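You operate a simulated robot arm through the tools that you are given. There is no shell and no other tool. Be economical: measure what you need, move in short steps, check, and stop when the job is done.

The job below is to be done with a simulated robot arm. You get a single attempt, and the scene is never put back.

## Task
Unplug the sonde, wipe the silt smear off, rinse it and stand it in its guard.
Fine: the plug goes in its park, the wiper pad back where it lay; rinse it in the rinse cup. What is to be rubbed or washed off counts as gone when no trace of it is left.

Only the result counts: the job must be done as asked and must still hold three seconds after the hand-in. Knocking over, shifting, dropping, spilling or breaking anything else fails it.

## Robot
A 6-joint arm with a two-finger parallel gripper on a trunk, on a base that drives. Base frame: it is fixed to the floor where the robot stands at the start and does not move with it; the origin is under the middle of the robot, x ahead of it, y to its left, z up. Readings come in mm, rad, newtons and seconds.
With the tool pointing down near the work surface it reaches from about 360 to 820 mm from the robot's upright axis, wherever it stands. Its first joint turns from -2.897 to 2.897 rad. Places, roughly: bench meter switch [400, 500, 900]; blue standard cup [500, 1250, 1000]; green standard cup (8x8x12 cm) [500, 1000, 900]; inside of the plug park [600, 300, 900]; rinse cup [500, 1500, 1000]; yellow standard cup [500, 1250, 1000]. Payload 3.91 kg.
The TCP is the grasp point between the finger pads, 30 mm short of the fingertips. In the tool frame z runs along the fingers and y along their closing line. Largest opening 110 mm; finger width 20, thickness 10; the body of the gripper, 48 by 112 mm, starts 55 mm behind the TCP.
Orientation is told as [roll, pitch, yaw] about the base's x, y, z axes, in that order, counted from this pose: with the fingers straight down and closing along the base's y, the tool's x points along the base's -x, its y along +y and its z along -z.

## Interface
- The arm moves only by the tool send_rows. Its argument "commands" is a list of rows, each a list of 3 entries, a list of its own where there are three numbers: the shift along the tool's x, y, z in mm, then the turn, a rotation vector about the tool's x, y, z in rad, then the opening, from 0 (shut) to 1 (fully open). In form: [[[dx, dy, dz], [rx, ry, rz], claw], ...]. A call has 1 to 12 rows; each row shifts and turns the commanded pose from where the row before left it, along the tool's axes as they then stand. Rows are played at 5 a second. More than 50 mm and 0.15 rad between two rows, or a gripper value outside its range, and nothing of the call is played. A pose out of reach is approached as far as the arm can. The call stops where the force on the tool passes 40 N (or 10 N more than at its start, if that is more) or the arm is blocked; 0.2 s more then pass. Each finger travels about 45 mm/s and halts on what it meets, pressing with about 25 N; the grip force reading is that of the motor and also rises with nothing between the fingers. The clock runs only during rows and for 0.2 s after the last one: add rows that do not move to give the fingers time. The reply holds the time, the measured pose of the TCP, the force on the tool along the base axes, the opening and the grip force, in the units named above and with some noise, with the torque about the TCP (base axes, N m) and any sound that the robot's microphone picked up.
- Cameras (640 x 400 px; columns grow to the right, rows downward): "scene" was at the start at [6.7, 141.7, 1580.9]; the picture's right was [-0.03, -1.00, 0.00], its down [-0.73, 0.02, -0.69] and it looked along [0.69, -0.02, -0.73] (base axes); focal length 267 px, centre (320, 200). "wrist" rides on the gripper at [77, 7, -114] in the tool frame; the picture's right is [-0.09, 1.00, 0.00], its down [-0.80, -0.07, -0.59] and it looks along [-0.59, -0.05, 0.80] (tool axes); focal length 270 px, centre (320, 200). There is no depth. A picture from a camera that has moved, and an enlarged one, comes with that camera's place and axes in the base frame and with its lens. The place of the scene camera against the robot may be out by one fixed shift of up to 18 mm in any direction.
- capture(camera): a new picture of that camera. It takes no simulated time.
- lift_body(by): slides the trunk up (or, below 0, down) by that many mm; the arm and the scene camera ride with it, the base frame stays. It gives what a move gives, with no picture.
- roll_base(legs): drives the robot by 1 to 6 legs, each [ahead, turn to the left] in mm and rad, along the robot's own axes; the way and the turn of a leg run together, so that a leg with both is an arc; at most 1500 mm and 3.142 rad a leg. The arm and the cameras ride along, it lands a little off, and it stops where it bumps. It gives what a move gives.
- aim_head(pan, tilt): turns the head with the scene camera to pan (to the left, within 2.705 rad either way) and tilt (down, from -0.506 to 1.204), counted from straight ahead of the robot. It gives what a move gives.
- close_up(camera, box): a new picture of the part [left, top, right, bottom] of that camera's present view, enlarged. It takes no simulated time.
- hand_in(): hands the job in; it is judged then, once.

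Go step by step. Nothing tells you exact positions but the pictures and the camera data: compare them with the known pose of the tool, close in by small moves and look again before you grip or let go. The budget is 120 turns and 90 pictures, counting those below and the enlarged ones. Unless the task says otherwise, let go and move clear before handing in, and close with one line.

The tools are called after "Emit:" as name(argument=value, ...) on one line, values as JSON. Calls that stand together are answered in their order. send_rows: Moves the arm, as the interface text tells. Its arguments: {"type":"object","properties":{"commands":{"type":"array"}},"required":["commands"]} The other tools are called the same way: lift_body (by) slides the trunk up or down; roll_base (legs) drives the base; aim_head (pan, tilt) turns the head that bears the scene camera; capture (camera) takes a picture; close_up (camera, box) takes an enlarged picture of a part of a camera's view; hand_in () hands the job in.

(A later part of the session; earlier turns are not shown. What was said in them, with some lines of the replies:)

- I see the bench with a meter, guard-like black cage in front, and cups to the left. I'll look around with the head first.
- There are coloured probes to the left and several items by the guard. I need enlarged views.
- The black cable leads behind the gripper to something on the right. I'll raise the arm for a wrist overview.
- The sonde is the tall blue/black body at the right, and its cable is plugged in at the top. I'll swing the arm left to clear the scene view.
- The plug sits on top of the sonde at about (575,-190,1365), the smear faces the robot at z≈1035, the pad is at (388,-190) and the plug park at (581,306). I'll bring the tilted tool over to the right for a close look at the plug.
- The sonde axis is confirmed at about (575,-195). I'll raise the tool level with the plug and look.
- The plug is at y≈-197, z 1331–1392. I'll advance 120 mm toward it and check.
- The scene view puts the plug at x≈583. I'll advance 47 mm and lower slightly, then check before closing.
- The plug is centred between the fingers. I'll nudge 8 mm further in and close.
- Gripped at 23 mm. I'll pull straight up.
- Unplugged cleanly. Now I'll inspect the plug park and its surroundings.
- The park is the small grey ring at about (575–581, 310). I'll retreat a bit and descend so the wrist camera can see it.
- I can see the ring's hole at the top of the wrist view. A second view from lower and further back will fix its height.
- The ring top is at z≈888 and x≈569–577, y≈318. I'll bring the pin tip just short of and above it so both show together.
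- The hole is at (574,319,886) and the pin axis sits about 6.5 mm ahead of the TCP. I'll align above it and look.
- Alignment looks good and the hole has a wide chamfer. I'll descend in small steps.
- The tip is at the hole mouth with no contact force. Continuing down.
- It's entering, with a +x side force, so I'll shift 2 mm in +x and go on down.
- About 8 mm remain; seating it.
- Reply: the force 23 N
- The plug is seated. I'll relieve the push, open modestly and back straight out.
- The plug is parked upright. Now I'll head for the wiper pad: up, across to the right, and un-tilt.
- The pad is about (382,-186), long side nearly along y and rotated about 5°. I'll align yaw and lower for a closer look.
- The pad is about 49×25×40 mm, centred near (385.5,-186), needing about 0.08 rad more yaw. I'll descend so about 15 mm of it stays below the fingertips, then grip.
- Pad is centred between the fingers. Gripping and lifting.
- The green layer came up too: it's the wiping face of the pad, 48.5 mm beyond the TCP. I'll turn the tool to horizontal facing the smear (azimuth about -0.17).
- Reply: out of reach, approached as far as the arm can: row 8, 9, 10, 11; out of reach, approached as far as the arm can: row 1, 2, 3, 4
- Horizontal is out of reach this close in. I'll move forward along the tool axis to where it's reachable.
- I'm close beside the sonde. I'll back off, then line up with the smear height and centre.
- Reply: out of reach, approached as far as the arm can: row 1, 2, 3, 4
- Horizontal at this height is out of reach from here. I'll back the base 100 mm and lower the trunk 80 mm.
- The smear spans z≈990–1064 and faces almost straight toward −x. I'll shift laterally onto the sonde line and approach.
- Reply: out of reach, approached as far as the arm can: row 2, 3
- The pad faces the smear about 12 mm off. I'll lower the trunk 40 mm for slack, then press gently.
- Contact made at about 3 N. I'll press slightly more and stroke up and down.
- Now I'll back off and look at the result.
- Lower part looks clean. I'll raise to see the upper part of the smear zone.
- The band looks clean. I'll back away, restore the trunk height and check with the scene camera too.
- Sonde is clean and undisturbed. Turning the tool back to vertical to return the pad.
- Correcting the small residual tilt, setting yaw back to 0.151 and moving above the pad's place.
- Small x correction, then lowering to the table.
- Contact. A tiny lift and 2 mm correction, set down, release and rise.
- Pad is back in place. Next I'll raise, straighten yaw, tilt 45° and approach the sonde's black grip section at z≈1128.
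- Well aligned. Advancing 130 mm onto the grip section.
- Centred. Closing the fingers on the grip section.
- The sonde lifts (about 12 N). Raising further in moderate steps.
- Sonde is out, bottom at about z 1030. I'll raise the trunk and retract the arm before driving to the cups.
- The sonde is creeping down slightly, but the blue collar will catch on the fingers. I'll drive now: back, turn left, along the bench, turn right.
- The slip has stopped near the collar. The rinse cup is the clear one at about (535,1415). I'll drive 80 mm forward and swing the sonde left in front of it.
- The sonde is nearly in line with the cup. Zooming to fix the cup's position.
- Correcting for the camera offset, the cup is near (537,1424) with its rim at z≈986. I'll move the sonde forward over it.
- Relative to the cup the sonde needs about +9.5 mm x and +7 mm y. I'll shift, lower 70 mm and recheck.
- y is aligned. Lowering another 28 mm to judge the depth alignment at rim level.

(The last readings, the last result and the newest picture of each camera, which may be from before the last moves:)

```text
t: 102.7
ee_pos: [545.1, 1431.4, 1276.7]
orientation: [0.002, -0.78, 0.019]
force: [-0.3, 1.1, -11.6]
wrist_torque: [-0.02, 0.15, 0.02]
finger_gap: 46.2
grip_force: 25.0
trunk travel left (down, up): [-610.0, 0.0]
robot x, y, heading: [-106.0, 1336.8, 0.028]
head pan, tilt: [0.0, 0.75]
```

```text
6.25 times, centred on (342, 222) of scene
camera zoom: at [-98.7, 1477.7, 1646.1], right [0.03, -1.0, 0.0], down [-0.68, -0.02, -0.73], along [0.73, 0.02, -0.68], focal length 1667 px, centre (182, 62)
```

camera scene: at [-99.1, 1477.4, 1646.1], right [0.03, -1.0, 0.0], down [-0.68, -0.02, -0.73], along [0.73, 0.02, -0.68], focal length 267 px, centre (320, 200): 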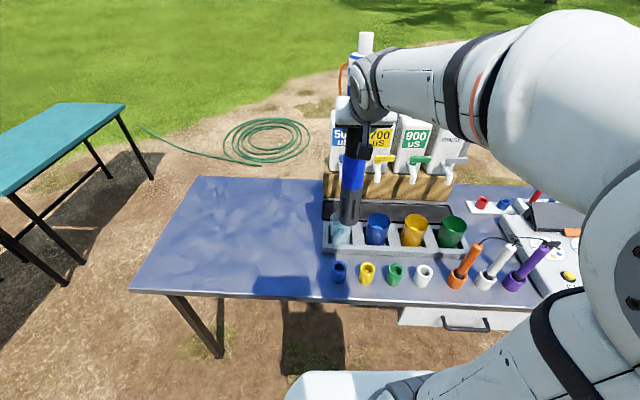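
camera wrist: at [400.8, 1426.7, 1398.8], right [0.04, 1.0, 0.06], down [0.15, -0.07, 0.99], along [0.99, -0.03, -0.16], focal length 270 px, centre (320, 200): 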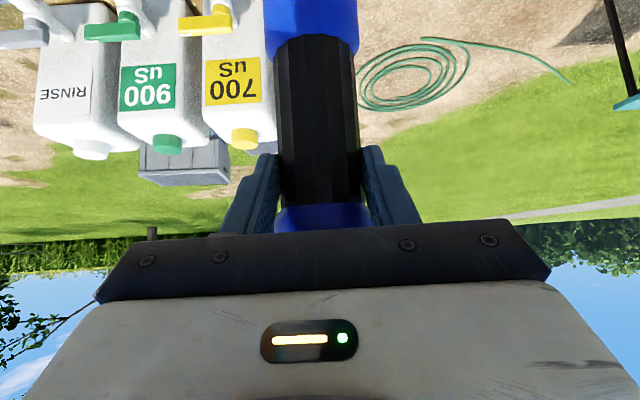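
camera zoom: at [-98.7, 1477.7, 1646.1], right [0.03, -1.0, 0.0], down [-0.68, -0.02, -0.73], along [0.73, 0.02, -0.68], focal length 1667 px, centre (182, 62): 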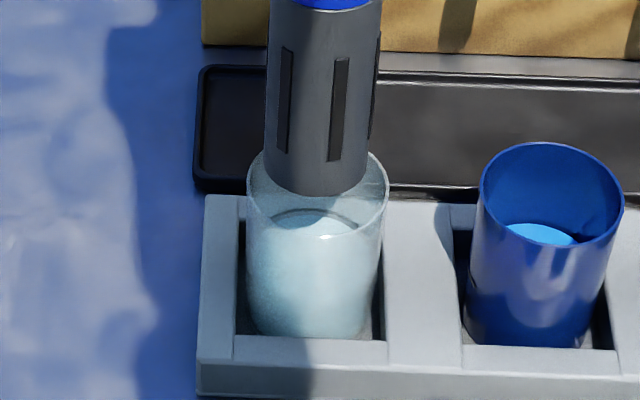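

Reworking the ellipses, the sonde is about 13 mm too far in +x. Shifting back and rechecking.

Emit:
send_rows(commands=[[[4.6, -1, -4.6], [0, 0, 0], 0.25], [[4.6, -1, -4.6], [0, 0, 0], 0.25], [[0, 0, 0], [0, 0, 0], 0.25]])

Emit:
close_up(camera="scene", box=[310, 190, 374, 254])

```text
t: 103.5
ee_pos: [531.1, 1429.7, 1274.3]
orientation: [0.001, -0.779, 0.02]
force: [0.3, 0.7, -11.7]
wrist_torque: [0.0, 0.12, 0.01]
finger_gap: 46.4
grip_force: 25.3
trunk travel left (down, up): [-610.0, 0.0]
robot x, y, heading: [-106.7, 1332.2, 0.026]
head pan, tilt: [0.0, 0.75]
```

```text
6.25 times, centred on (342, 222) of scene
camera zoom: at [-98.6, 1477.7, 1646.1], right [0.03, -1.0, 0.0], down [-0.68, -0.02, -0.73], along [0.73, 0.02, -0.68], focal length 1667 px, centre (182, 62)
```

zoom: 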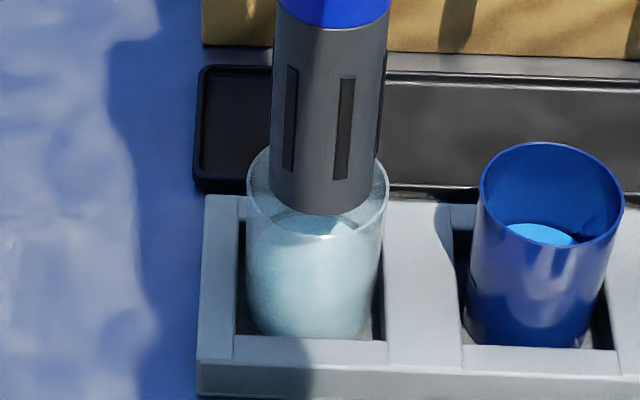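

Now well centred. Adding 1.5 mm in y and lowering into the cup carefully.

Emit:
send_rows(commands=[[[3.5, 1.5, 3.5], [0, 0, 0], 0.25], [[5, 0, 5], [0, 0, 0], 0.25], [[5, 0, 5], [0, 0, 0], 0.25], [[5, 0, 5], [0, 0, 0], 0.25], [[0, 0, 0], [0, 0, 0], 0.25]])

Emit:
close_up(camera="scene", box=[310, 190, 374, 254])

```text
t: 104.7
ee_pos: [530.4, 1429.5, 1248.0]
orientation: [0.002, -0.781, 0.02]
force: [0.4, -0.7, -12.4]
wrist_torque: [-0.02, 0.15, -0.03]
finger_gap: 46.0
grip_force: 24.7
trunk travel left (down, up): [-610.0, 0.0]
robot x, y, heading: [-108.0, 1336.8, 0.028]
head pan, tilt: [0.0, 0.75]
```

```text
6.25 times, centred on (342, 222) of scene
camera zoom: at [-98.8, 1477.7, 1646.1], right [0.03, -1.0, 0.0], down [-0.68, -0.02, -0.73], along [0.73, 0.02, -0.68], focal length 1667 px, centre (182, 62)
```

zoom: 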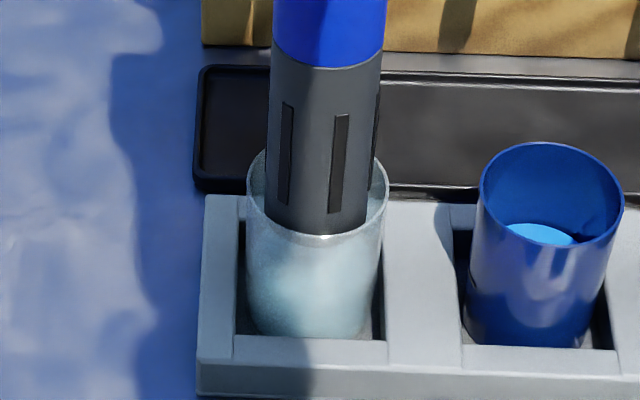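

The tip is inside the rim with clearance all round. Continuing down.

Emit:
send_rows(commands=[[[5, -1, 5], [0, 0, 0], 0.25], [[5, 0, 5], [0, 0, 0], 0.25], [[5, 0, 5], [0, 0, 0], 0.25], [[5, 0, 5], [0, 0, 0], 0.25], [[5, 0, 5], [0, 0, 0], 0.25], [[0, 0, 0], [0, 0, 0], 0.25], [[0, 0, 0], [0, 0, 0], 0.25]])

Emit:
close_up(camera="scene", box=[310, 190, 374, 254])

```text
t: 106.3
ee_pos: [530.6, 1429.6, 1212.5]
orientation: [0.0, -0.78, 0.02]
force: [0.2, -0.4, -12.1]
wrist_torque: [0.0, 0.16, -0.02]
finger_gap: 46.4
grip_force: 25.0
trunk travel left (down, up): [-610.0, 0.0]
robot x, y, heading: [-104.5, 1332.3, 0.029]
head pan, tilt: [0.0, 0.75]
```

```text
6.25 times, centred on (342, 222) of scene
camera zoom: at [-98.6, 1477.7, 1646.1], right [0.03, -1.0, 0.0], down [-0.68, -0.02, -0.73], along [0.73, 0.02, -0.68], focal length 1667 px, centre (182, 62)
```

zoom: 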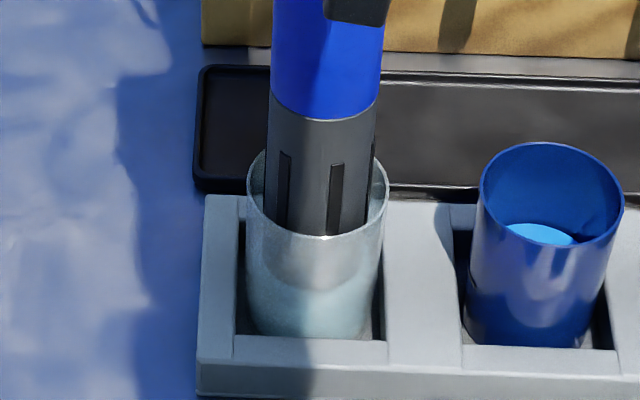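

The water surface is roughly 50–55 mm below the rim, so I'll go about 30 mm deeper and swish.

Emit:
send_rows(commands=[[[5, 0, 5], [0, 0, 0], 0.25], [[5, 0, 5], [0, 0, 0], 0.25], [[5, 0, 5], [0, 0, 0], 0.25], [[6, 0, 6], [0, 0, 0], 0.25], [[0, 0, 0], [0, 0, 0], 0.25], [[0, 0, 0], [0, 0, 0], 0.25], [[0, 0, 0], [0, 0, 0], 0.25]])

Emit:
close_up(camera="scene", box=[310, 190, 374, 254])

```text
t: 107.9
ee_pos: [531.4, 1429.4, 1182.9]
orientation: [0.001, -0.779, 0.019]
force: [0.2, -0.2, -11.8]
wrist_torque: [-0.03, 0.16, 0.02]
finger_gap: 46.0
grip_force: 25.3
trunk travel left (down, up): [-610.0, 0.0]
robot x, y, heading: [-99.4, 1335.2, 0.036]
head pan, tilt: [0.0, 0.75]
```

```text
6.25 times, centred on (342, 222) of scene
camera zoom: at [-98.7, 1477.7, 1646.1], right [0.03, -1.0, 0.0], down [-0.68, -0.02, -0.73], along [0.73, 0.02, -0.68], focal length 1667 px, centre (182, 62)
```

zoom: 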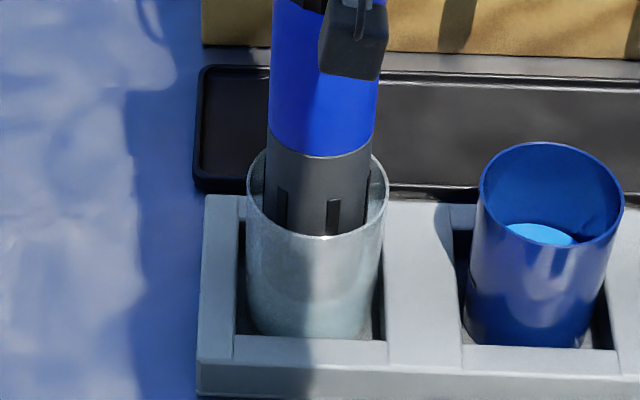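

Going 14 mm deeper and swishing a few times.

Emit:
send_rows(commands=[[[5, 0, 5], [0, 0, 0], 0.25], [[5, 0, 5], [0, 0, 0], 0.25], [[0, 0, 0], [0, 0, 0], 0.25], [[-7, 0, -7], [0, 0, 0], 0.25], [[7, 0, 7], [0, 0, 0], 0.25], [[-7, 0, -7], [0, 0, 0], 0.25], [[7, 0, 7], [0, 0, 0], 0.25], [[-7, 0, -7], [0, 0, 0], 0.25], [[7, 0, 7], [0, 0, 0], 0.25], [[0, 0, 0], [0, 0, 0], 0.25], [[0, 0, 0], [0, 0, 0], 0.25], [[0, 0, 0], [0, 0, 0], 0.25]])

```text
t: 110.5
ee_pos: [530.8, 1428.0, 1169.9]
orientation: [0.001, -0.781, 0.02]
force: [0.0, 0.3, -11.4]
wrist_torque: [-0.03, 0.13, 0.05]
finger_gap: 46.4
grip_force: 25.2
trunk travel left (down, up): [-610.0, 0.0]
robot x, y, heading: [-105.4, 1336.7, 0.029]
head pan, tilt: [0.0, 0.75]
```

Rinsed; lifting straight out.

Emit:
send_rows(commands=[[[0, 0, 0], [0, 0, 0], 0.25], [[0, 0, 0], [0, 0, 0], 0.25], [[-8, 0, -8], [0, 0, 0], 0.25], [[-14, 0, -14], [0, 0, 0], 0.25], [[-16, 0, -16], [0, 0, 0], 0.25], [[-18, 0, -18], [0, 0, 0], 0.25], [[-18, 0, -18], [0, 0, 0], 0.25], [[-18, 0, -18], [0, 0, 0], 0.25], [[-18, 0, -18], [0, 0, 0], 0.25], [[-18, 0, -18], [0, 0, 0], 0.25], [[-14, 0, -14], [0, 0, 0], 0.25], [[0, 0, 0], [0, 0, 0], 0.25]])

Emit:
capture(camera="scene")

Emit:
capture(camera="wrist")

```text
t: 113.1
ee_pos: [531.9, 1429.5, 1370.4]
orientation: [0.003, -0.78, 0.02]
force: [-0.5, 1.0, -11.8]
wrist_torque: [0.0, 0.13, -0.01]
finger_gap: 46.4
grip_force: 24.9
trunk travel left (down, up): [-610.0, 0.0]
robot x, y, heading: [-102.3, 1335.8, 0.028]
head pan, tilt: [0.0, 0.75]
```

```text
17 pictures are left
camera scene: at [-98.6, 1477.8, 1646.1], right [0.03, -1.0, 0.0], down [-0.68, -0.02, -0.73], along [0.73, 0.02, -0.68], focal length 267 px, centre (320, 200)
```

scene: 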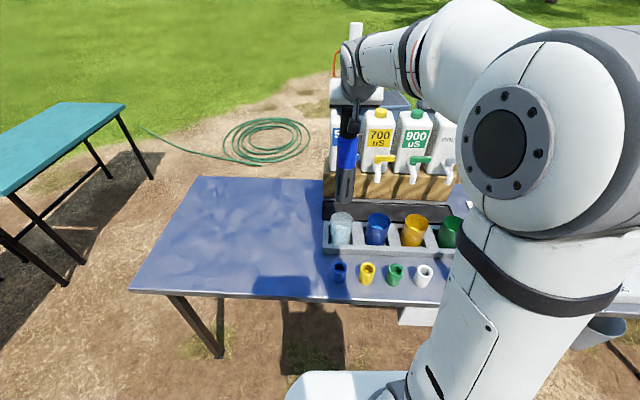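

```text
16 pictures are left
camera wrist: at [395.5, 1433.0, 1397.3], right [0.04, 1.0, 0.06], down [0.15, -0.07, 0.99], along [0.99, -0.03, -0.16], focal length 270 px, centre (320, 200)
```

wrist: 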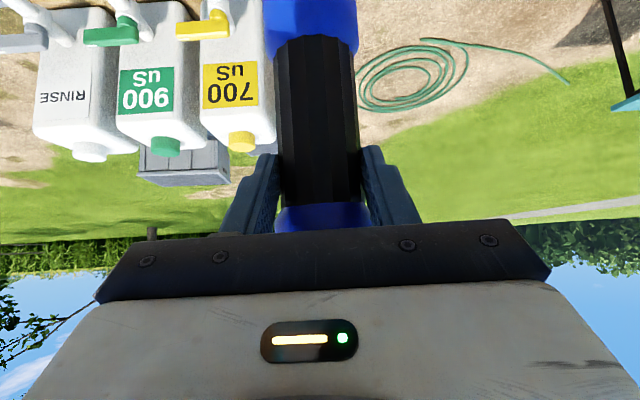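

The sonde is clean and still held securely. I'll retract and drive back along the reverse of the known-safe path.

Emit:
send_rows(commands=[[[10, 0, -10], [0, 0, 0], 0.25], [[16, 0, -16], [0, 0, 0], 0.25], [[18, 0, -18], [0, 0, 0], 0.25], [[14, 0, -14], [0, 0, 0], 0.25], [[8, 0, -8], [0, 0, 0], 0.25], [[0, 0, 0], [0, 0, 0], 0.25]])

Emit:
roll_base(legs=[[-60, 0], [0, 1.543], [-1270, 0], [0, -1.571]])

Emit:
capture(camera="scene")

```text
t: 114.5
ee_pos: [438.8, 1427.4, 1370.6]
orientation: [0.003, -0.781, 0.02]
force: [1.1, -0.2, -12.8]
wrist_torque: [-0.01, 0.15, 0.03]
finger_gap: 46.1
grip_force: 25.2
trunk travel left (down, up): [-610.0, 0.0]
robot x, y, heading: [-109.6, 1333.4, 0.035]
head pan, tilt: [0.0, 0.75]
```

```text
t: 118.9
ee_pos: [-189.4, 1891.3, 1367.6]
orientation: [-0.002, -0.775, 1.47]
force: [-0.3, 0.2, -12.0]
wrist_torque: [-0.08, 0.04, -0.01]
finger_gap: 46.1
grip_force: 24.9
trunk travel left (down, up): [-610.0, 0.0]
robot x, y, heading: [-134.2, 1333.2, 1.478]
head pan, tilt: [0.0, 0.75]
stopped in leg 2: the robot was blocked; the commanded pose is now the measured one
```

```text
15 pictures are left
camera scene: at [-282.9, 1350.5, 1645.8], right [1.0, -0.09, 0.0], down [-0.06, -0.68, -0.73], along [0.07, 0.73, -0.68], focal length 267 px, centre (320, 200)
```

scene: 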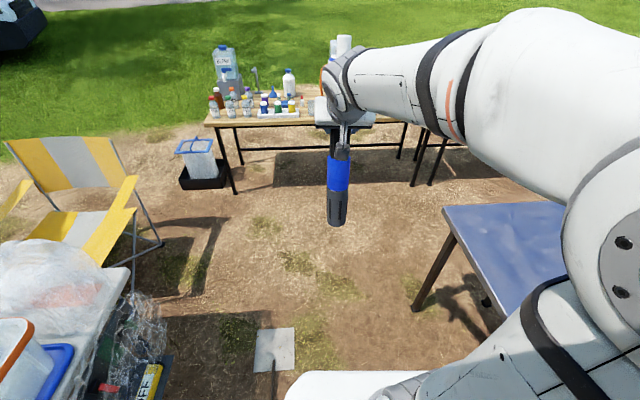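

The turn bumped just short of 90°. Reversing now angles away from the bench, so I'll reverse some, finish the turn, and continue.

Emit:
roll_base(legs=[[-350, 0], [0, 0.07], [-915, 0]])

```text
t: 126.0
ee_pos: [-285.7, 615.3, 1372.0]
orientation: [0.001, -0.78, 1.535]
force: [0.3, -0.3, -11.7]
wrist_torque: [-0.2, -0.01, 0.0]
finger_gap: 46.2
grip_force: 24.8
trunk travel left (down, up): [-610.0, 0.0]
robot x, y, heading: [-193.9, 68.4, 1.549]
head pan, tilt: [0.0, 0.75]
```

Good: now turning back to face the bench and moving forward 80 mm.

Emit:
roll_base(legs=[[0, -1.545], [80, 0]])

Emit:
aim_head(pan=0.0, tilt=0.85)

Emit:
capture(camera="scene")

```text
t: 129.3
ee_pos: [302.2, 330.1, 1369.0]
orientation: [0.0, -0.771, 0.295]
force: [1.2, 0.4, -11.9]
wrist_torque: [-0.08, 0.16, 0.01]
finger_gap: 46.0
grip_force: 25.5
trunk travel left (down, up): [-610.0, 0.0]
robot x, y, heading: [-199.7, 97.2, 0.319]
head pan, tilt: [0.0, 0.75]
stopped in leg 1: the robot was blocked; the commanded pose is now the measured one
```

```text
t: 130.0
ee_pos: [300.3, 330.6, 1370.1]
orientation: [0.0, -0.777, 0.295]
force: [0.9, -0.5, -11.9]
wrist_torque: [-0.1, 0.23, 0.0]
finger_gap: 46.1
grip_force: 24.6
trunk travel left (down, up): [-610.0, 0.0]
robot x, y, heading: [-202.3, 95.0, 0.317]
head pan, tilt: [0.0, 0.85]
```

```text
14 pictures are left
camera scene: at [-241.1, 227.9, 1638.2], right [0.31, -0.95, 0.0], down [-0.71, -0.23, -0.66], along [0.63, 0.21, -0.75], focal length 267 px, centre (320, 200)
```

scene: 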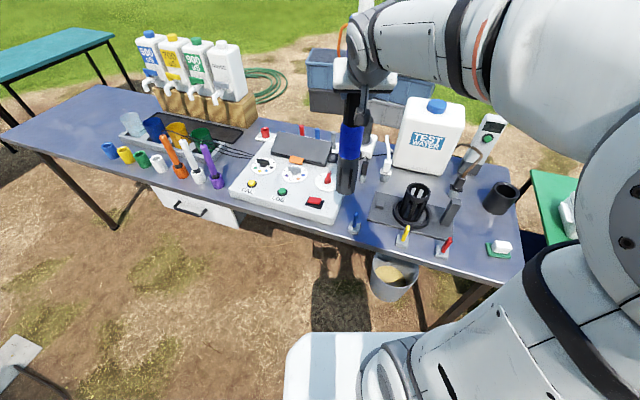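

Blocked again, likely by something behind. I'll drive forward a bit first and then finish the turn.

Emit:
roll_base(legs=[[90, 0], [0, -0.31]])

```text
t: 132.1
ee_pos: [434.4, 198.1, 1369.5]
orientation: [0.0, -0.777, -0.013]
force: [-0.4, 1.1, -13.1]
wrist_torque: [0.05, 0.27, 0.0]
finger_gap: 46.1
grip_force: 25.3
trunk travel left (down, up): [-610.0, 0.0]
robot x, y, heading: [-116.5, 129.7, 0.017]
head pan, tilt: [0.0, 0.85]
```

I'm back at heading ~0. Zooming on the guard.

Emit:
close_up(camera="scene", box=[300, 130, 440, 250])

```text
3.33 times, centred on (370, 190) of scene
camera zoom: at [-111.2, 271.7, 1638.0], right [0.02, -1.0, 0.0], down [-0.75, -0.01, -0.66], along [0.66, 0.01, -0.75], focal length 889 px, centre (153, 233)
```

zoom: 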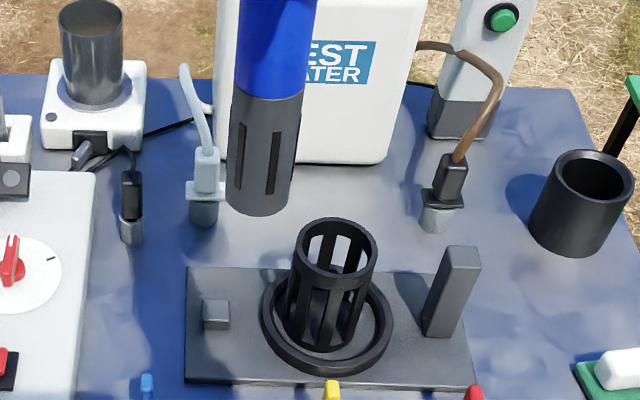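

The guard is the upright cage at about (449,111), rim z≈990. I'll move the sonde over it and lower partway.

Emit:
send_rows(commands=[[[0, -20, 0], [0, 0, 0], 0.25], [[0, -25, 0], [0, 0, 0], 0.25], [[0, -22, 0], [0, 0, 0], 0.25], [[-1.4, -14, 1.4], [0, 0, 0], 0.25], [[10, 0, 10], [0, 0, 0], 0.25], [[14, 0, 14], [0, 0, 0], 0.25], [[12, 0, 12], [0, 0, 0], 0.25], [[0, 0, 0], [0, 0, 0], 0.25]])

Emit:
close_up(camera="scene", box=[330, 150, 410, 230])

```text
t: 133.9
ee_pos: [435.3, 116.2, 1318.9]
orientation: [0.0, -0.777, -0.01]
force: [0.1, -0.2, -12.8]
wrist_torque: [0.02, 0.26, 0.02]
finger_gap: 46.4
grip_force: 25.0
trunk travel left (down, up): [-610.0, 0.0]
robot x, y, heading: [-115.8, 131.5, 0.019]
head pan, tilt: [0.0, 0.85]
```

```text
5.00 times, centred on (370, 190) of scene
camera zoom: at [-111.4, 270.7, 1638.1], right [0.02, -1.0, 0.0], down [-0.75, -0.01, -0.66], along [0.66, 0.01, -0.75], focal length 1334 px, centre (70, 250)
```

zoom: 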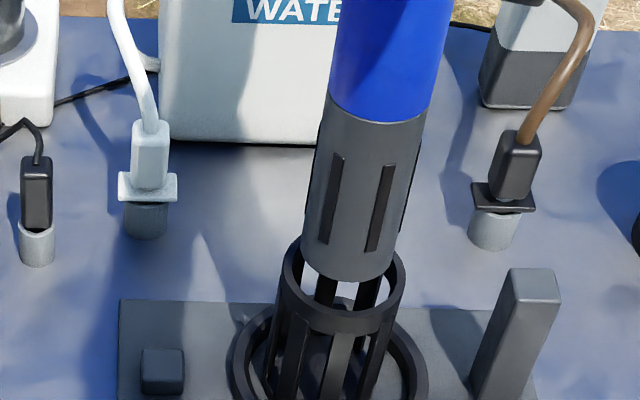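

Nearly concentric already. Lowering 24 mm with a +2 mm x correction, then rechecking.

Emit:
send_rows(commands=[[[-1.4, 0, 1.4], [0, 0, 0], 0.25], [[5, 0, 5], [0, 0, 0], 0.25], [[6, 0, 6], [0, 0, 0], 0.25], [[6, 0, 6], [0, 0, 0], 0.25], [[0, 0, 0], [0, 0, 0], 0.25]])

Emit:
close_up(camera="scene", box=[346, 176, 402, 232])

```text
t: 135.1
ee_pos: [435.4, 115.1, 1294.8]
orientation: [0.0, -0.777, -0.012]
force: [0.0, 0.2, -12.2]
wrist_torque: [-0.01, 0.25, -0.05]
finger_gap: 46.2
grip_force: 25.3
trunk travel left (down, up): [-610.0, 0.0]
robot x, y, heading: [-116.1, 132.0, 0.021]
head pan, tilt: [0.0, 0.85]
```

```text
7.14 times, centred on (374, 204) of scene
camera zoom: at [-111.4, 270.7, 1638.1], right [0.02, -1.0, 0.0], down [-0.75, -0.01, -0.66], along [0.66, 0.01, -0.75], focal length 1906 px, centre (-66, 171)
```

zoom: 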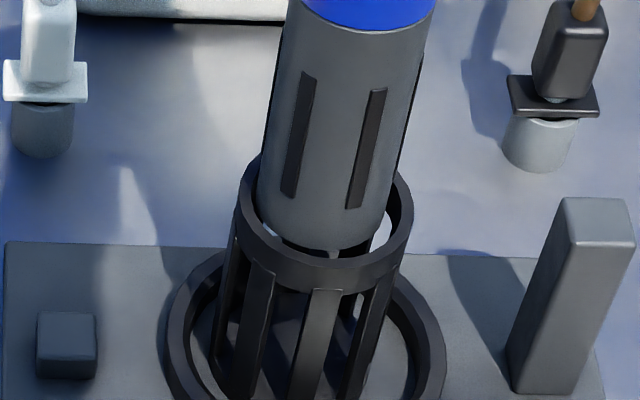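

The sonde needs about +3 mm x and −2.5 mm y. Correcting and lowering 6 mm.

Emit:
send_rows(commands=[[[-2.2, -2.5, 2.2], [0, 0, 0], 0.25], [[2.1, 0, 2.1], [0, 0, 0], 0.25], [[2.1, 0, 2.1], [0, 0, 0], 0.25], [[0, 0, 0], [0, 0, 0], 0.25]])

Emit:
close_up(camera="scene", box=[346, 176, 402, 232])

```text
t: 136.1
ee_pos: [439.4, 113.0, 1288.2]
orientation: [0.0, -0.778, -0.011]
force: [0.2, 0.3, -12.3]
wrist_torque: [-0.02, 0.24, 0.0]
finger_gap: 46.3
grip_force: 25.1
trunk travel left (down, up): [-610.0, 0.0]
robot x, y, heading: [-117.2, 133.6, 0.016]
head pan, tilt: [0.0, 0.85]
```

```text
7.14 times, centred on (374, 204) of scene
camera zoom: at [-111.4, 270.7, 1638.1], right [0.02, -1.0, 0.0], down [-0.75, -0.01, -0.66], along [0.66, 0.01, -0.75], focal length 1906 px, centre (-66, 171)
```

zoom: 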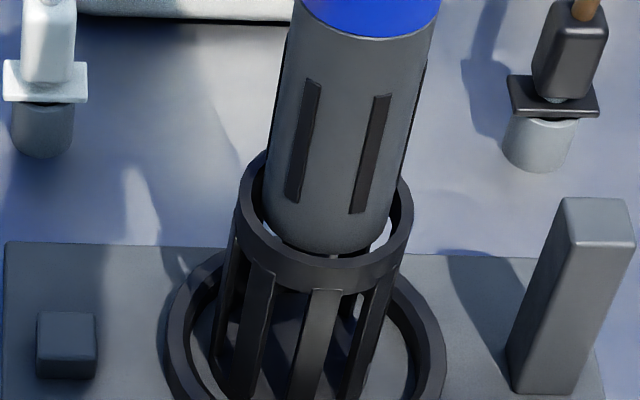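

Looks concentric. Lowering in small steps while watching force.

Emit:
send_rows(commands=[[[2.1, 0, 2.1], [0, 0, 0], 0.25], [[2.1, 0, 2.1], [0, 0, 0], 0.25], [[2.8, 0, 2.8], [0, 0, 0], 0.25], [[2.8, 0, 2.8], [0, 0, 0], 0.25], [[0, 0, 0], [0, 0, 0], 0.25]])

Emit:
close_up(camera="scene", box=[346, 176, 402, 232])

```text
t: 137.3
ee_pos: [438.9, 112.5, 1275.9]
orientation: [0.002, -0.777, -0.01]
force: [-1.5, -0.6, -11.9]
wrist_torque: [-0.01, 0.28, -0.02]
finger_gap: 46.2
grip_force: 24.8
trunk travel left (down, up): [-610.0, 0.0]
robot x, y, heading: [-115.0, 126.3, 0.022]
head pan, tilt: [0.0, 0.85]
```

```text
7.14 times, centred on (374, 204) of scene
camera zoom: at [-111.3, 270.7, 1638.1], right [0.02, -1.0, 0.0], down [-0.75, -0.01, -0.66], along [0.66, 0.01, -0.75], focal length 1906 px, centre (-66, 171)
```

zoom: 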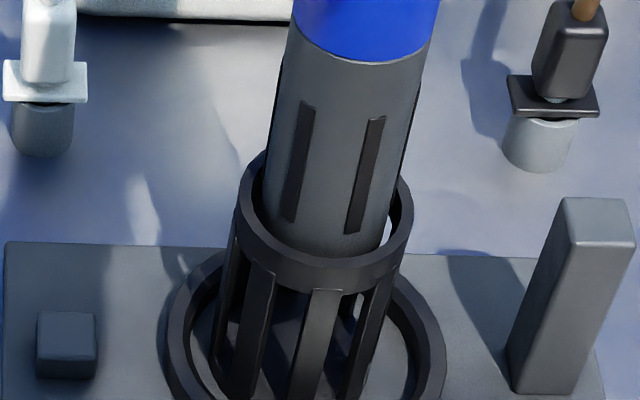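

The tip is inside the rim. Continuing down 55 mm with a 1 mm y correction.

Emit:
send_rows(commands=[[[3, -1, 3], [0, 0, 0], 0.25], [[4, 0, 4], [0, 0, 0], 0.25], [[4, 0, 4], [0, 0, 0], 0.25], [[4, 0, 4], [0, 0, 0], 0.25], [[4, 0, 4], [0, 0, 0], 0.25], [[4, 0, 4], [0, 0, 0], 0.25], [[4, 0, 4], [0, 0, 0], 0.25], [[4, 0, 4], [0, 0, 0], 0.25], [[4, 0, 4], [0, 0, 0], 0.25], [[4, 0, 4], [0, 0, 0], 0.25], [[0, 0, 0], [0, 0, 0], 0.25]])

Emit:
close_up(camera="scene", box=[330, 150, 410, 240])

```text
t: 139.7
ee_pos: [438.6, 113.3, 1219.1]
orientation: [0.001, -0.776, -0.01]
force: [-0.1, 0.5, -11.9]
wrist_torque: [-0.01, 0.41, -0.02]
finger_gap: 46.2
grip_force: 25.1
trunk travel left (down, up): [-610.0, 0.0]
robot x, y, heading: [-113.3, 129.3, 0.019]
head pan, tilt: [0.0, 0.85]
```

```text
4.44 times, centred on (370, 195) of scene
camera zoom: at [-111.5, 270.7, 1638.1], right [0.02, -1.0, 0.0], down [-0.75, -0.01, -0.66], along [0.66, 0.01, -0.75], focal length 1186 px, centre (98, 222)
```

zoom: 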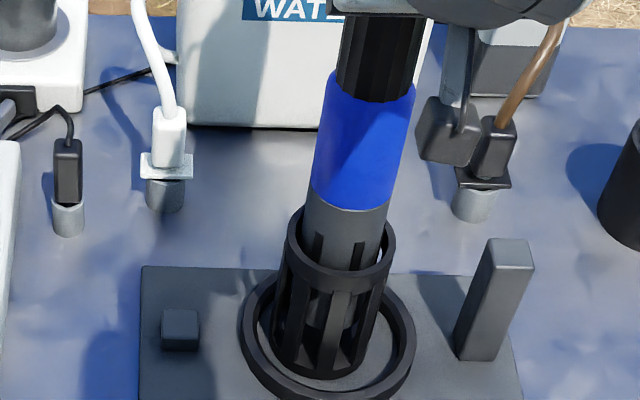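

Going well. Continuing down 50 mm.

Emit:
send_rows(commands=[[[4, 0, 4], [0, 0, 0], 0.25], [[4, 0, 4], [0, 0, 0], 0.25], [[4, 0, 4], [0, 0, 0], 0.25], [[4, 0, 4], [0, 0, 0], 0.25], [[4, 0, 4], [0, 0, 0], 0.25], [[4, 0, 4], [0, 0, 0], 0.25], [[4, 0, 4], [0, 0, 0], 0.25], [[4, 0, 4], [0, 0, 0], 0.25], [[3, 0, 3], [0, 0, 0], 0.25], [[0, 0, 0], [0, 0, 0], 0.25]])

```text
t: 141.9
ee_pos: [437.2, 113.0, 1190.4]
orientation: [0.002, -0.786, -0.011]
force: [-1.9, -0.3, 12.8]
wrist_torque: [0.01, -0.37, -0.03]
finger_gap: 46.5
grip_force: 26.1
out of reach, approached as far as the arm can: row 4, 5, 6, 8
trunk travel left (down, up): [-610.0, 0.0]
robot x, y, heading: [-116.1, 132.0, 0.021]
head pan, tilt: [0.0, 0.85]
```

Contact is pushing up now at z 1190, higher than expected. Looking before going on.

Emit:
close_up(camera="scene", box=[330, 150, 410, 240])

Emit:
capture(camera="wrist")

```text
4.44 times, centred on (370, 195) of scene
camera zoom: at [-114.4, 270.7, 1638.4], right [0.02, -1.0, 0.0], down [-0.75, -0.01, -0.66], along [0.66, 0.01, -0.75], focal length 1186 px, centre (98, 222)
```

zoom: 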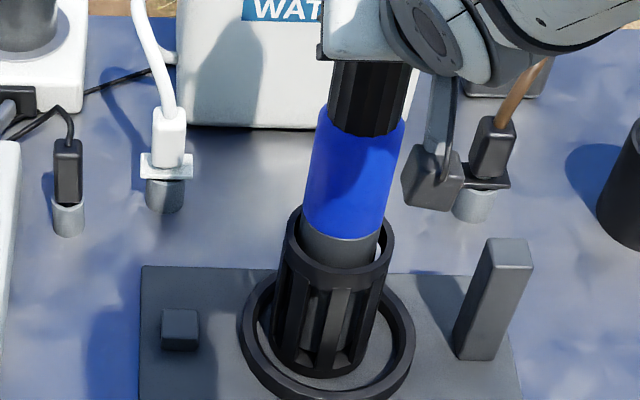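

```text
6 pictures are left
camera wrist: at [301.6, 121.3, 1216.0], right [0.07, 1.0, 0.06], down [0.15, -0.07, 0.99], along [0.99, -0.06, -0.15], focal length 270 px, centre (320, 200)
```

wrist: 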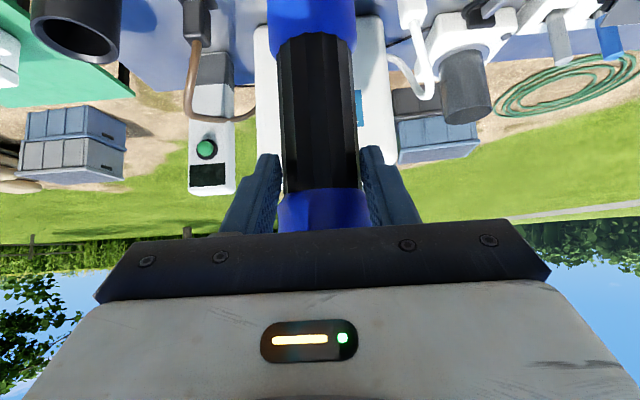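

Emit:
close_up(camera="scene", box=[356, 190, 396, 230])

```text
10.00 times, centred on (376, 210) of scene
camera zoom: at [-114.4, 270.7, 1638.4], right [0.02, -1.0, 0.0], down [-0.75, -0.01, -0.66], along [0.66, 0.01, -0.75], focal length 2668 px, centre (-240, 100)
```

zoom: 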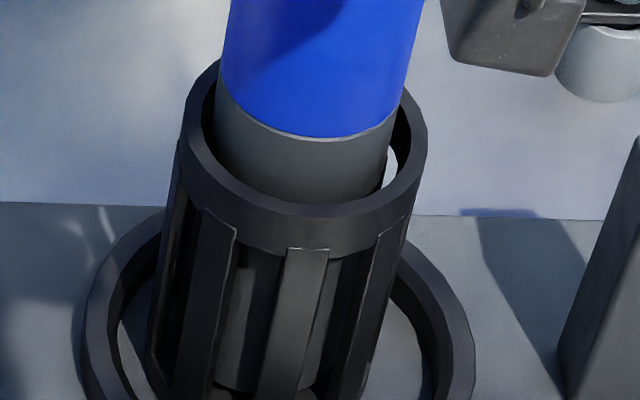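

The sonde end seems close to the guard's floor, but I was also at the arm's low reach limit. I'll test by lowering the trunk 4 mm.

Emit:
lift_body(by=-4)

```text
t: 142.4
ee_pos: [436.5, 112.3, 1185.8]
orientation: [0.002, -0.783, -0.01]
force: [-2.7, -0.7, 24.2]
wrist_torque: [0.01, -0.78, -0.02]
finger_gap: 46.1
grip_force: 25.4
trunk travel left (down, up): [-606.0, 4.0]
robot x, y, heading: [-110.8, 130.5, 0.019]
head pan, tilt: [0.0, 0.85]
```

There's firm contact. To rule out a jam at the reach limit, I'll raise the sonde inside the guard with the arm, lower the trunk for slack, and re-seat.

Emit:
send_rows(commands=[[[-4, 0, -4], [0, 0, 0], 0.25], [[-7, 0, -7], [0, 0, 0], 0.25], [[-8, 0, -8], [0, 0, 0], 0.25], [[-8, 0, -8], [0, 0, 0], 0.25], [[-8, 0, -8], [0, 0, 0], 0.25], [[0, 0, 0], [0, 0, 0], 0.25]])

```text
t: 143.8
ee_pos: [439.3, 115.5, 1198.2]
orientation: [0.012, -0.779, -0.012]
force: [-0.8, -0.8, -12.1]
wrist_torque: [-0.07, 0.49, 0.0]
finger_gap: 46.3
grip_force: 24.5
out of reach, approached as far as the arm can: row 2, 3, 4, 5
trunk travel left (down, up): [-606.0, 4.0]
robot x, y, heading: [-113.8, 130.1, 0.022]
head pan, tilt: [0.0, 0.85]
```

Emit:
send_rows(commands=[[[0, -1.5, 0], [0.008, 0, 0], 0.25], [[-4, 0, -4], [0, 0, 0], 0.25], [[-4, 0, -4], [0, 0, 0], 0.25], [[-4, 0, -4], [0, 0, 0], 0.25], [[-4, 0, -4], [0, 0, 0], 0.25], [[-4, 0, -4], [0, 0, 0], 0.25], [[0, 0, 0], [0, 0, 0], 0.25]])

```text
t: 145.4
ee_pos: [438.7, 115.3, 1223.0]
orientation: [-0.007, -0.775, -0.013]
force: [0.1, 0.8, -11.7]
wrist_torque: [-0.06, 0.42, 0.04]
finger_gap: 46.3
grip_force: 24.8
out of reach, approached as far as the arm can: row 2
trunk travel left (down, up): [-606.0, 4.0]
robot x, y, heading: [-115.6, 128.6, 0.018]
head pan, tilt: [0.0, 0.85]
```

Free of the limit now. Up 25 more with small corrections, then lower the trunk 45.

Emit:
send_rows(commands=[[[-4, -1, -4], [-0.007, 0, 0], 0.25], [[-5, -1, -5], [0, 0, 0], 0.25], [[-5, 0, -5], [0, 0, 0], 0.25], [[-4, 0, -4], [0, 0, 0], 0.25], [[0, 0, 0], [0, 0, 0], 0.25]])

Emit:
lift_body(by=-45)

```text
t: 146.6
ee_pos: [438.4, 111.8, 1248.1]
orientation: [0.0, -0.778, -0.012]
force: [0.0, -0.3, -11.7]
wrist_torque: [0.01, 0.44, 0.02]
finger_gap: 46.3
grip_force: 24.8
trunk travel left (down, up): [-606.0, 4.0]
robot x, y, heading: [-116.7, 130.1, 0.017]
head pan, tilt: [0.0, 0.85]
```

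```text
t: 147.5
ee_pos: [439.8, 112.3, 1203.7]
orientation: [0.0, -0.776, -0.013]
force: [-0.7, 0.3, -12.9]
wrist_torque: [0.0, 0.38, 0.0]
finger_gap: 46.2
grip_force: 24.7
trunk travel left (down, up): [-561.0, 49.0]
robot x, y, heading: [-114.6, 128.9, 0.018]
head pan, tilt: [0.0, 0.85]
```

Now lowering gently with the arm to find the real floor.

Emit:
send_rows(commands=[[[2.8, 0, 2.8], [0, 0, 0], 0.25], [[2.8, 0, 2.8], [0, 0, 0], 0.25], [[1.4, 0, 1.4], [0, 0, 0], 0.25], [[1.4, 0, 1.4], [0, 0, 0], 0.25], [[0, 0, 0], [0, 0, 0], 0.25]])

```text
t: 148.7
ee_pos: [439.5, 112.7, 1190.7]
orientation: [0.0, -0.776, -0.011]
force: [-0.6, 0.5, -11.9]
wrist_torque: [0.04, 0.42, 0.01]
finger_gap: 46.3
grip_force: 25.2
trunk travel left (down, up): [-561.0, 49.0]
robot x, y, heading: [-115.1, 130.1, 0.021]
head pan, tilt: [0.0, 0.85]
```

No contact yet at 1190.7. Continuing.

Emit:
send_rows(commands=[[[1.4, 0, 1.4], [0, 0, 0], 0.25], [[1.4, 0, 1.4], [0, 0, 0], 0.25], [[1.4, 0, 1.4], [0, 0, 0], 0.25], [[1.4, 0, 1.4], [0, 0, 0], 0.25], [[1.4, 0, 1.4], [0, 0, 0], 0.25], [[0, 0, 0], [0, 0, 0], 0.25]])

```text
t: 150.1
ee_pos: [437.6, 113.4, 1183.8]
orientation: [0.0, -0.785, -0.01]
force: [-1.0, 1.0, 12.8]
wrist_torque: [0.03, -0.53, -0.01]
finger_gap: 46.3
grip_force: 25.1
trunk travel left (down, up): [-561.0, 49.0]
robot x, y, heading: [-118.1, 131.9, 0.021]
head pan, tilt: [0.0, 0.85]
```

Firm vertical stop again. One test: lift 5 mm, shift −2 mm in x and touch down again to see whether it's a ledge.

Emit:
send_rows(commands=[[[-3.5, 0, -3.5], [0, 0, 0], 0.25], [[1.6, -0.5, -1.6], [0, 0, 0], 0.25], [[1.4, 0, 1.4], [0, 0, 0], 0.25], [[1.4, 0, 1.4], [0, 0, 0], 0.25], [[0.7, 0, 0.7], [0, 0, 0], 0.25], [[0, 0, 0], [0, 0, 0], 0.25]])

Emit:
close_up(camera="scene", box=[354, 170, 402, 218])

```text
t: 151.5
ee_pos: [435.9, 112.3, 1185.0]
orientation: [0.001, -0.784, -0.013]
force: [-3.1, 0.9, 19.1]
wrist_torque: [0.17, -0.54, 0.06]
finger_gap: 46.3
grip_force: 25.2
trunk travel left (down, up): [-561.0, 49.0]
robot x, y, heading: [-115.5, 131.2, 0.018]
head pan, tilt: [0.0, 0.85]
```

```text
8.33 times, centred on (378, 194) of scene
camera zoom: at [-115.2, 271.0, 1589.3], right [0.02, -1.0, 0.0], down [-0.75, -0.01, -0.66], along [0.66, 0.01, -0.75], focal length 2223 px, centre (-163, 250)
```

zoom: 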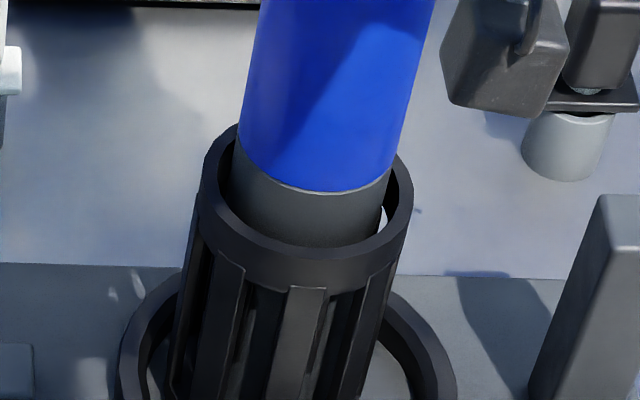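

The stop is at the same height and the sonde sits well down in the guard: it's the floor. I'll relieve the push and release slowly, then check.

Emit:
send_rows(commands=[[[-2.5, 0, -2.5], [0, 0, 0], 0.25], [[0, 0, 0], [0, 0, 0], 0.25]])

```text
t: 152.1
ee_pos: [436.2, 113.0, 1184.7]
orientation: [-0.002, -0.775, -0.011]
force: [0.1, -0.5, 3.8]
wrist_torque: [-0.24, -0.54, -0.06]
finger_gap: 46.1
grip_force: 24.9
trunk travel left (down, up): [-561.0, 49.0]
robot x, y, heading: [-115.4, 126.0, 0.024]
head pan, tilt: [0.0, 0.85]
```

Emit:
send_rows(commands=[[[-0.5, 0, -0.5], [0, 0, 0], 0.4], [[0, 0, 0], [0, 0, 0], 0.45], [[0, 0, 0], [0, 0, 0], 0.6], [[0, 0, 0], [0, 0, 0], 0.8], [[0, 0, 0], [0, 0, 0], 0.85], [[0, 0, 0], [0, 0, 0], 0.85]])

Emit:
capture(camera="wrist")

```text
t: 153.5
ee_pos: [436.7, 113.2, 1187.2]
orientation: [0.0, -0.779, -0.012]
force: [-0.8, -0.6, 0.5]
wrist_torque: [-0.02, -0.04, 0.02]
finger_gap: 93.4
grip_force: 0.0
trunk travel left (down, up): [-561.0, 49.0]
robot x, y, heading: [-112.5, 129.1, 0.015]
head pan, tilt: [0.0, 0.85]
```

```text
3 pictures are left
camera wrist: at [300.6, 121.2, 1213.3], right [0.07, 1.0, 0.06], down [0.15, -0.07, 0.99], along [0.99, -0.06, -0.16], focal length 270 px, centre (320, 200)
```

wrist: 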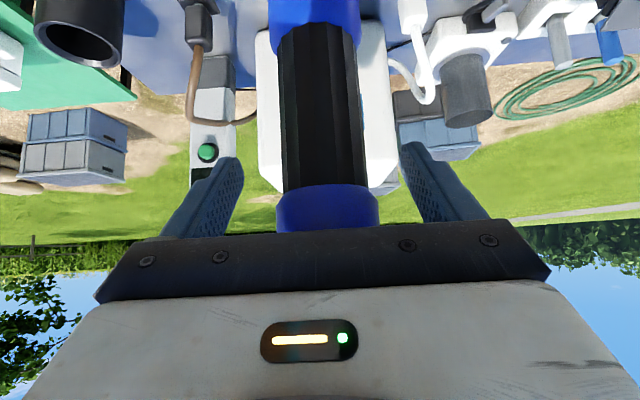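

The sonde stands by itself. Backing the open fingers straight away.

Emit:
send_rows(commands=[[[7, 0, -7], [0, 0, 0], 0.9], [[10, 0, -10], [0, 0, 0], 0.9], [[14, 0, -14], [0, 0, 0], 0.9], [[0, 0, 0], [0, 0, 0], 0.9]])

```text
t: 154.5
ee_pos: [392.0, 112.6, 1186.8]
orientation: [0.0, -0.778, -0.012]
force: [-0.6, 0.9, -0.6]
wrist_torque: [-0.03, -0.01, 0.01]
finger_gap: 99.0
grip_force: 0.0
trunk travel left (down, up): [-561.0, 49.0]
robot x, y, heading: [-113.2, 130.6, 0.022]
head pan, tilt: [0.0, 0.85]
```

Emit:
roll_base(legs=[[-50, 0]])

Emit:
send_rows(commands=[[[0, 0, -25], [0, 0, 0], 0.9], [[0, 0, -25], [0, 0, 0], 0.9], [[0, 0, 0], [0, 0, 0], 0.9]])

Emit:
aim_head(pan=-0.05, tilt=0.75)

Emit:
capture(camera="scene")

```text
t: 155.4
ee_pos: [341.0, 111.3, 1187.8]
orientation: [0.0, -0.778, -0.012]
force: [0.0, 0.2, 0.0]
wrist_torque: [-0.02, 0.0, -0.01]
finger_gap: 98.9
grip_force: 0.2
trunk travel left (down, up): [-561.0, 49.0]
robot x, y, heading: [-162.9, 130.2, 0.019]
head pan, tilt: [0.0, 0.85]
```

```text
t: 156.2
ee_pos: [306.5, 111.1, 1223.5]
orientation: [0.001, -0.778, -0.012]
force: [0.0, -1.5, 0.4]
wrist_torque: [-0.01, -0.03, 0.01]
finger_gap: 99.0
grip_force: 0.0
trunk travel left (down, up): [-561.0, 49.0]
robot x, y, heading: [-165.2, 127.3, 0.024]
head pan, tilt: [0.0, 0.85]
```

```text
t: 156.9
ee_pos: [305.9, 111.6, 1223.2]
orientation: [0.0, -0.778, -0.011]
force: [-0.3, 0.0, -0.3]
wrist_torque: [0.01, -0.01, 0.06]
finger_gap: 98.9
grip_force: 0.1
trunk travel left (down, up): [-561.0, 49.0]
robot x, y, heading: [-166.9, 129.4, 0.017]
head pan, tilt: [-0.051, 0.75]
```

```text
2 pictures are left
camera scene: at [-158.2, 265.7, 1597.1], right [-0.03, -1.0, 0.0], down [-0.68, 0.02, -0.73], along [0.73, -0.02, -0.68], focal length 267 px, centre (320, 200)
```

scene: 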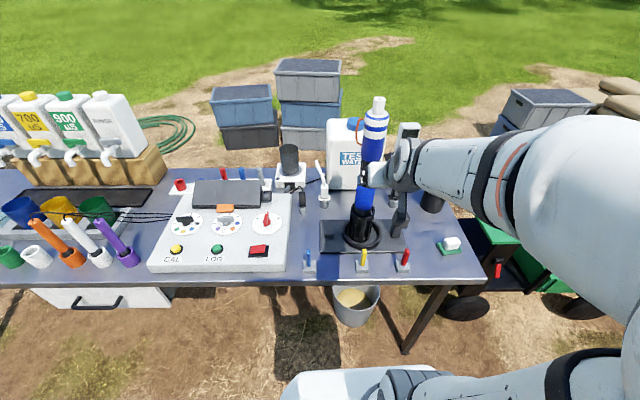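

All objects look in place. One last zoom on the sonde and guard.

Emit:
close_up(camera="scene", box=[270, 80, 470, 270])

```text
2.11 times, centred on (370, 175) of scene
camera zoom: at [-158.2, 265.7, 1597.1], right [-0.03, -1.0, 0.0], down [-0.68, 0.02, -0.73], along [0.73, -0.02, -0.68], focal length 562 px, centre (215, 253)
```

zoom: 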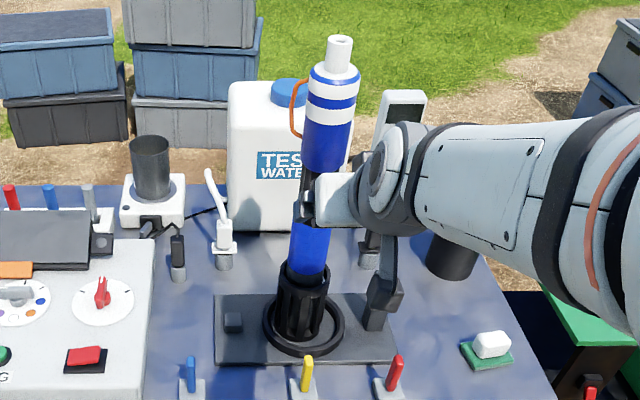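

The sonde stands upright in its guard, the plug is parked, the pad is back on its spot, and the gripper is clear. Handing in.

Emit:
hand_in()

```text
The job is handed in.
```

I unplugged the sonde, wiped and rinsed it, and stood it in its guard; the plug is in its park and the wiper pad is back where it lay. The base bumped something unseen twice on the drive back; the final pictures of the bench showed nothing out of place, but I did not look behind the robot.
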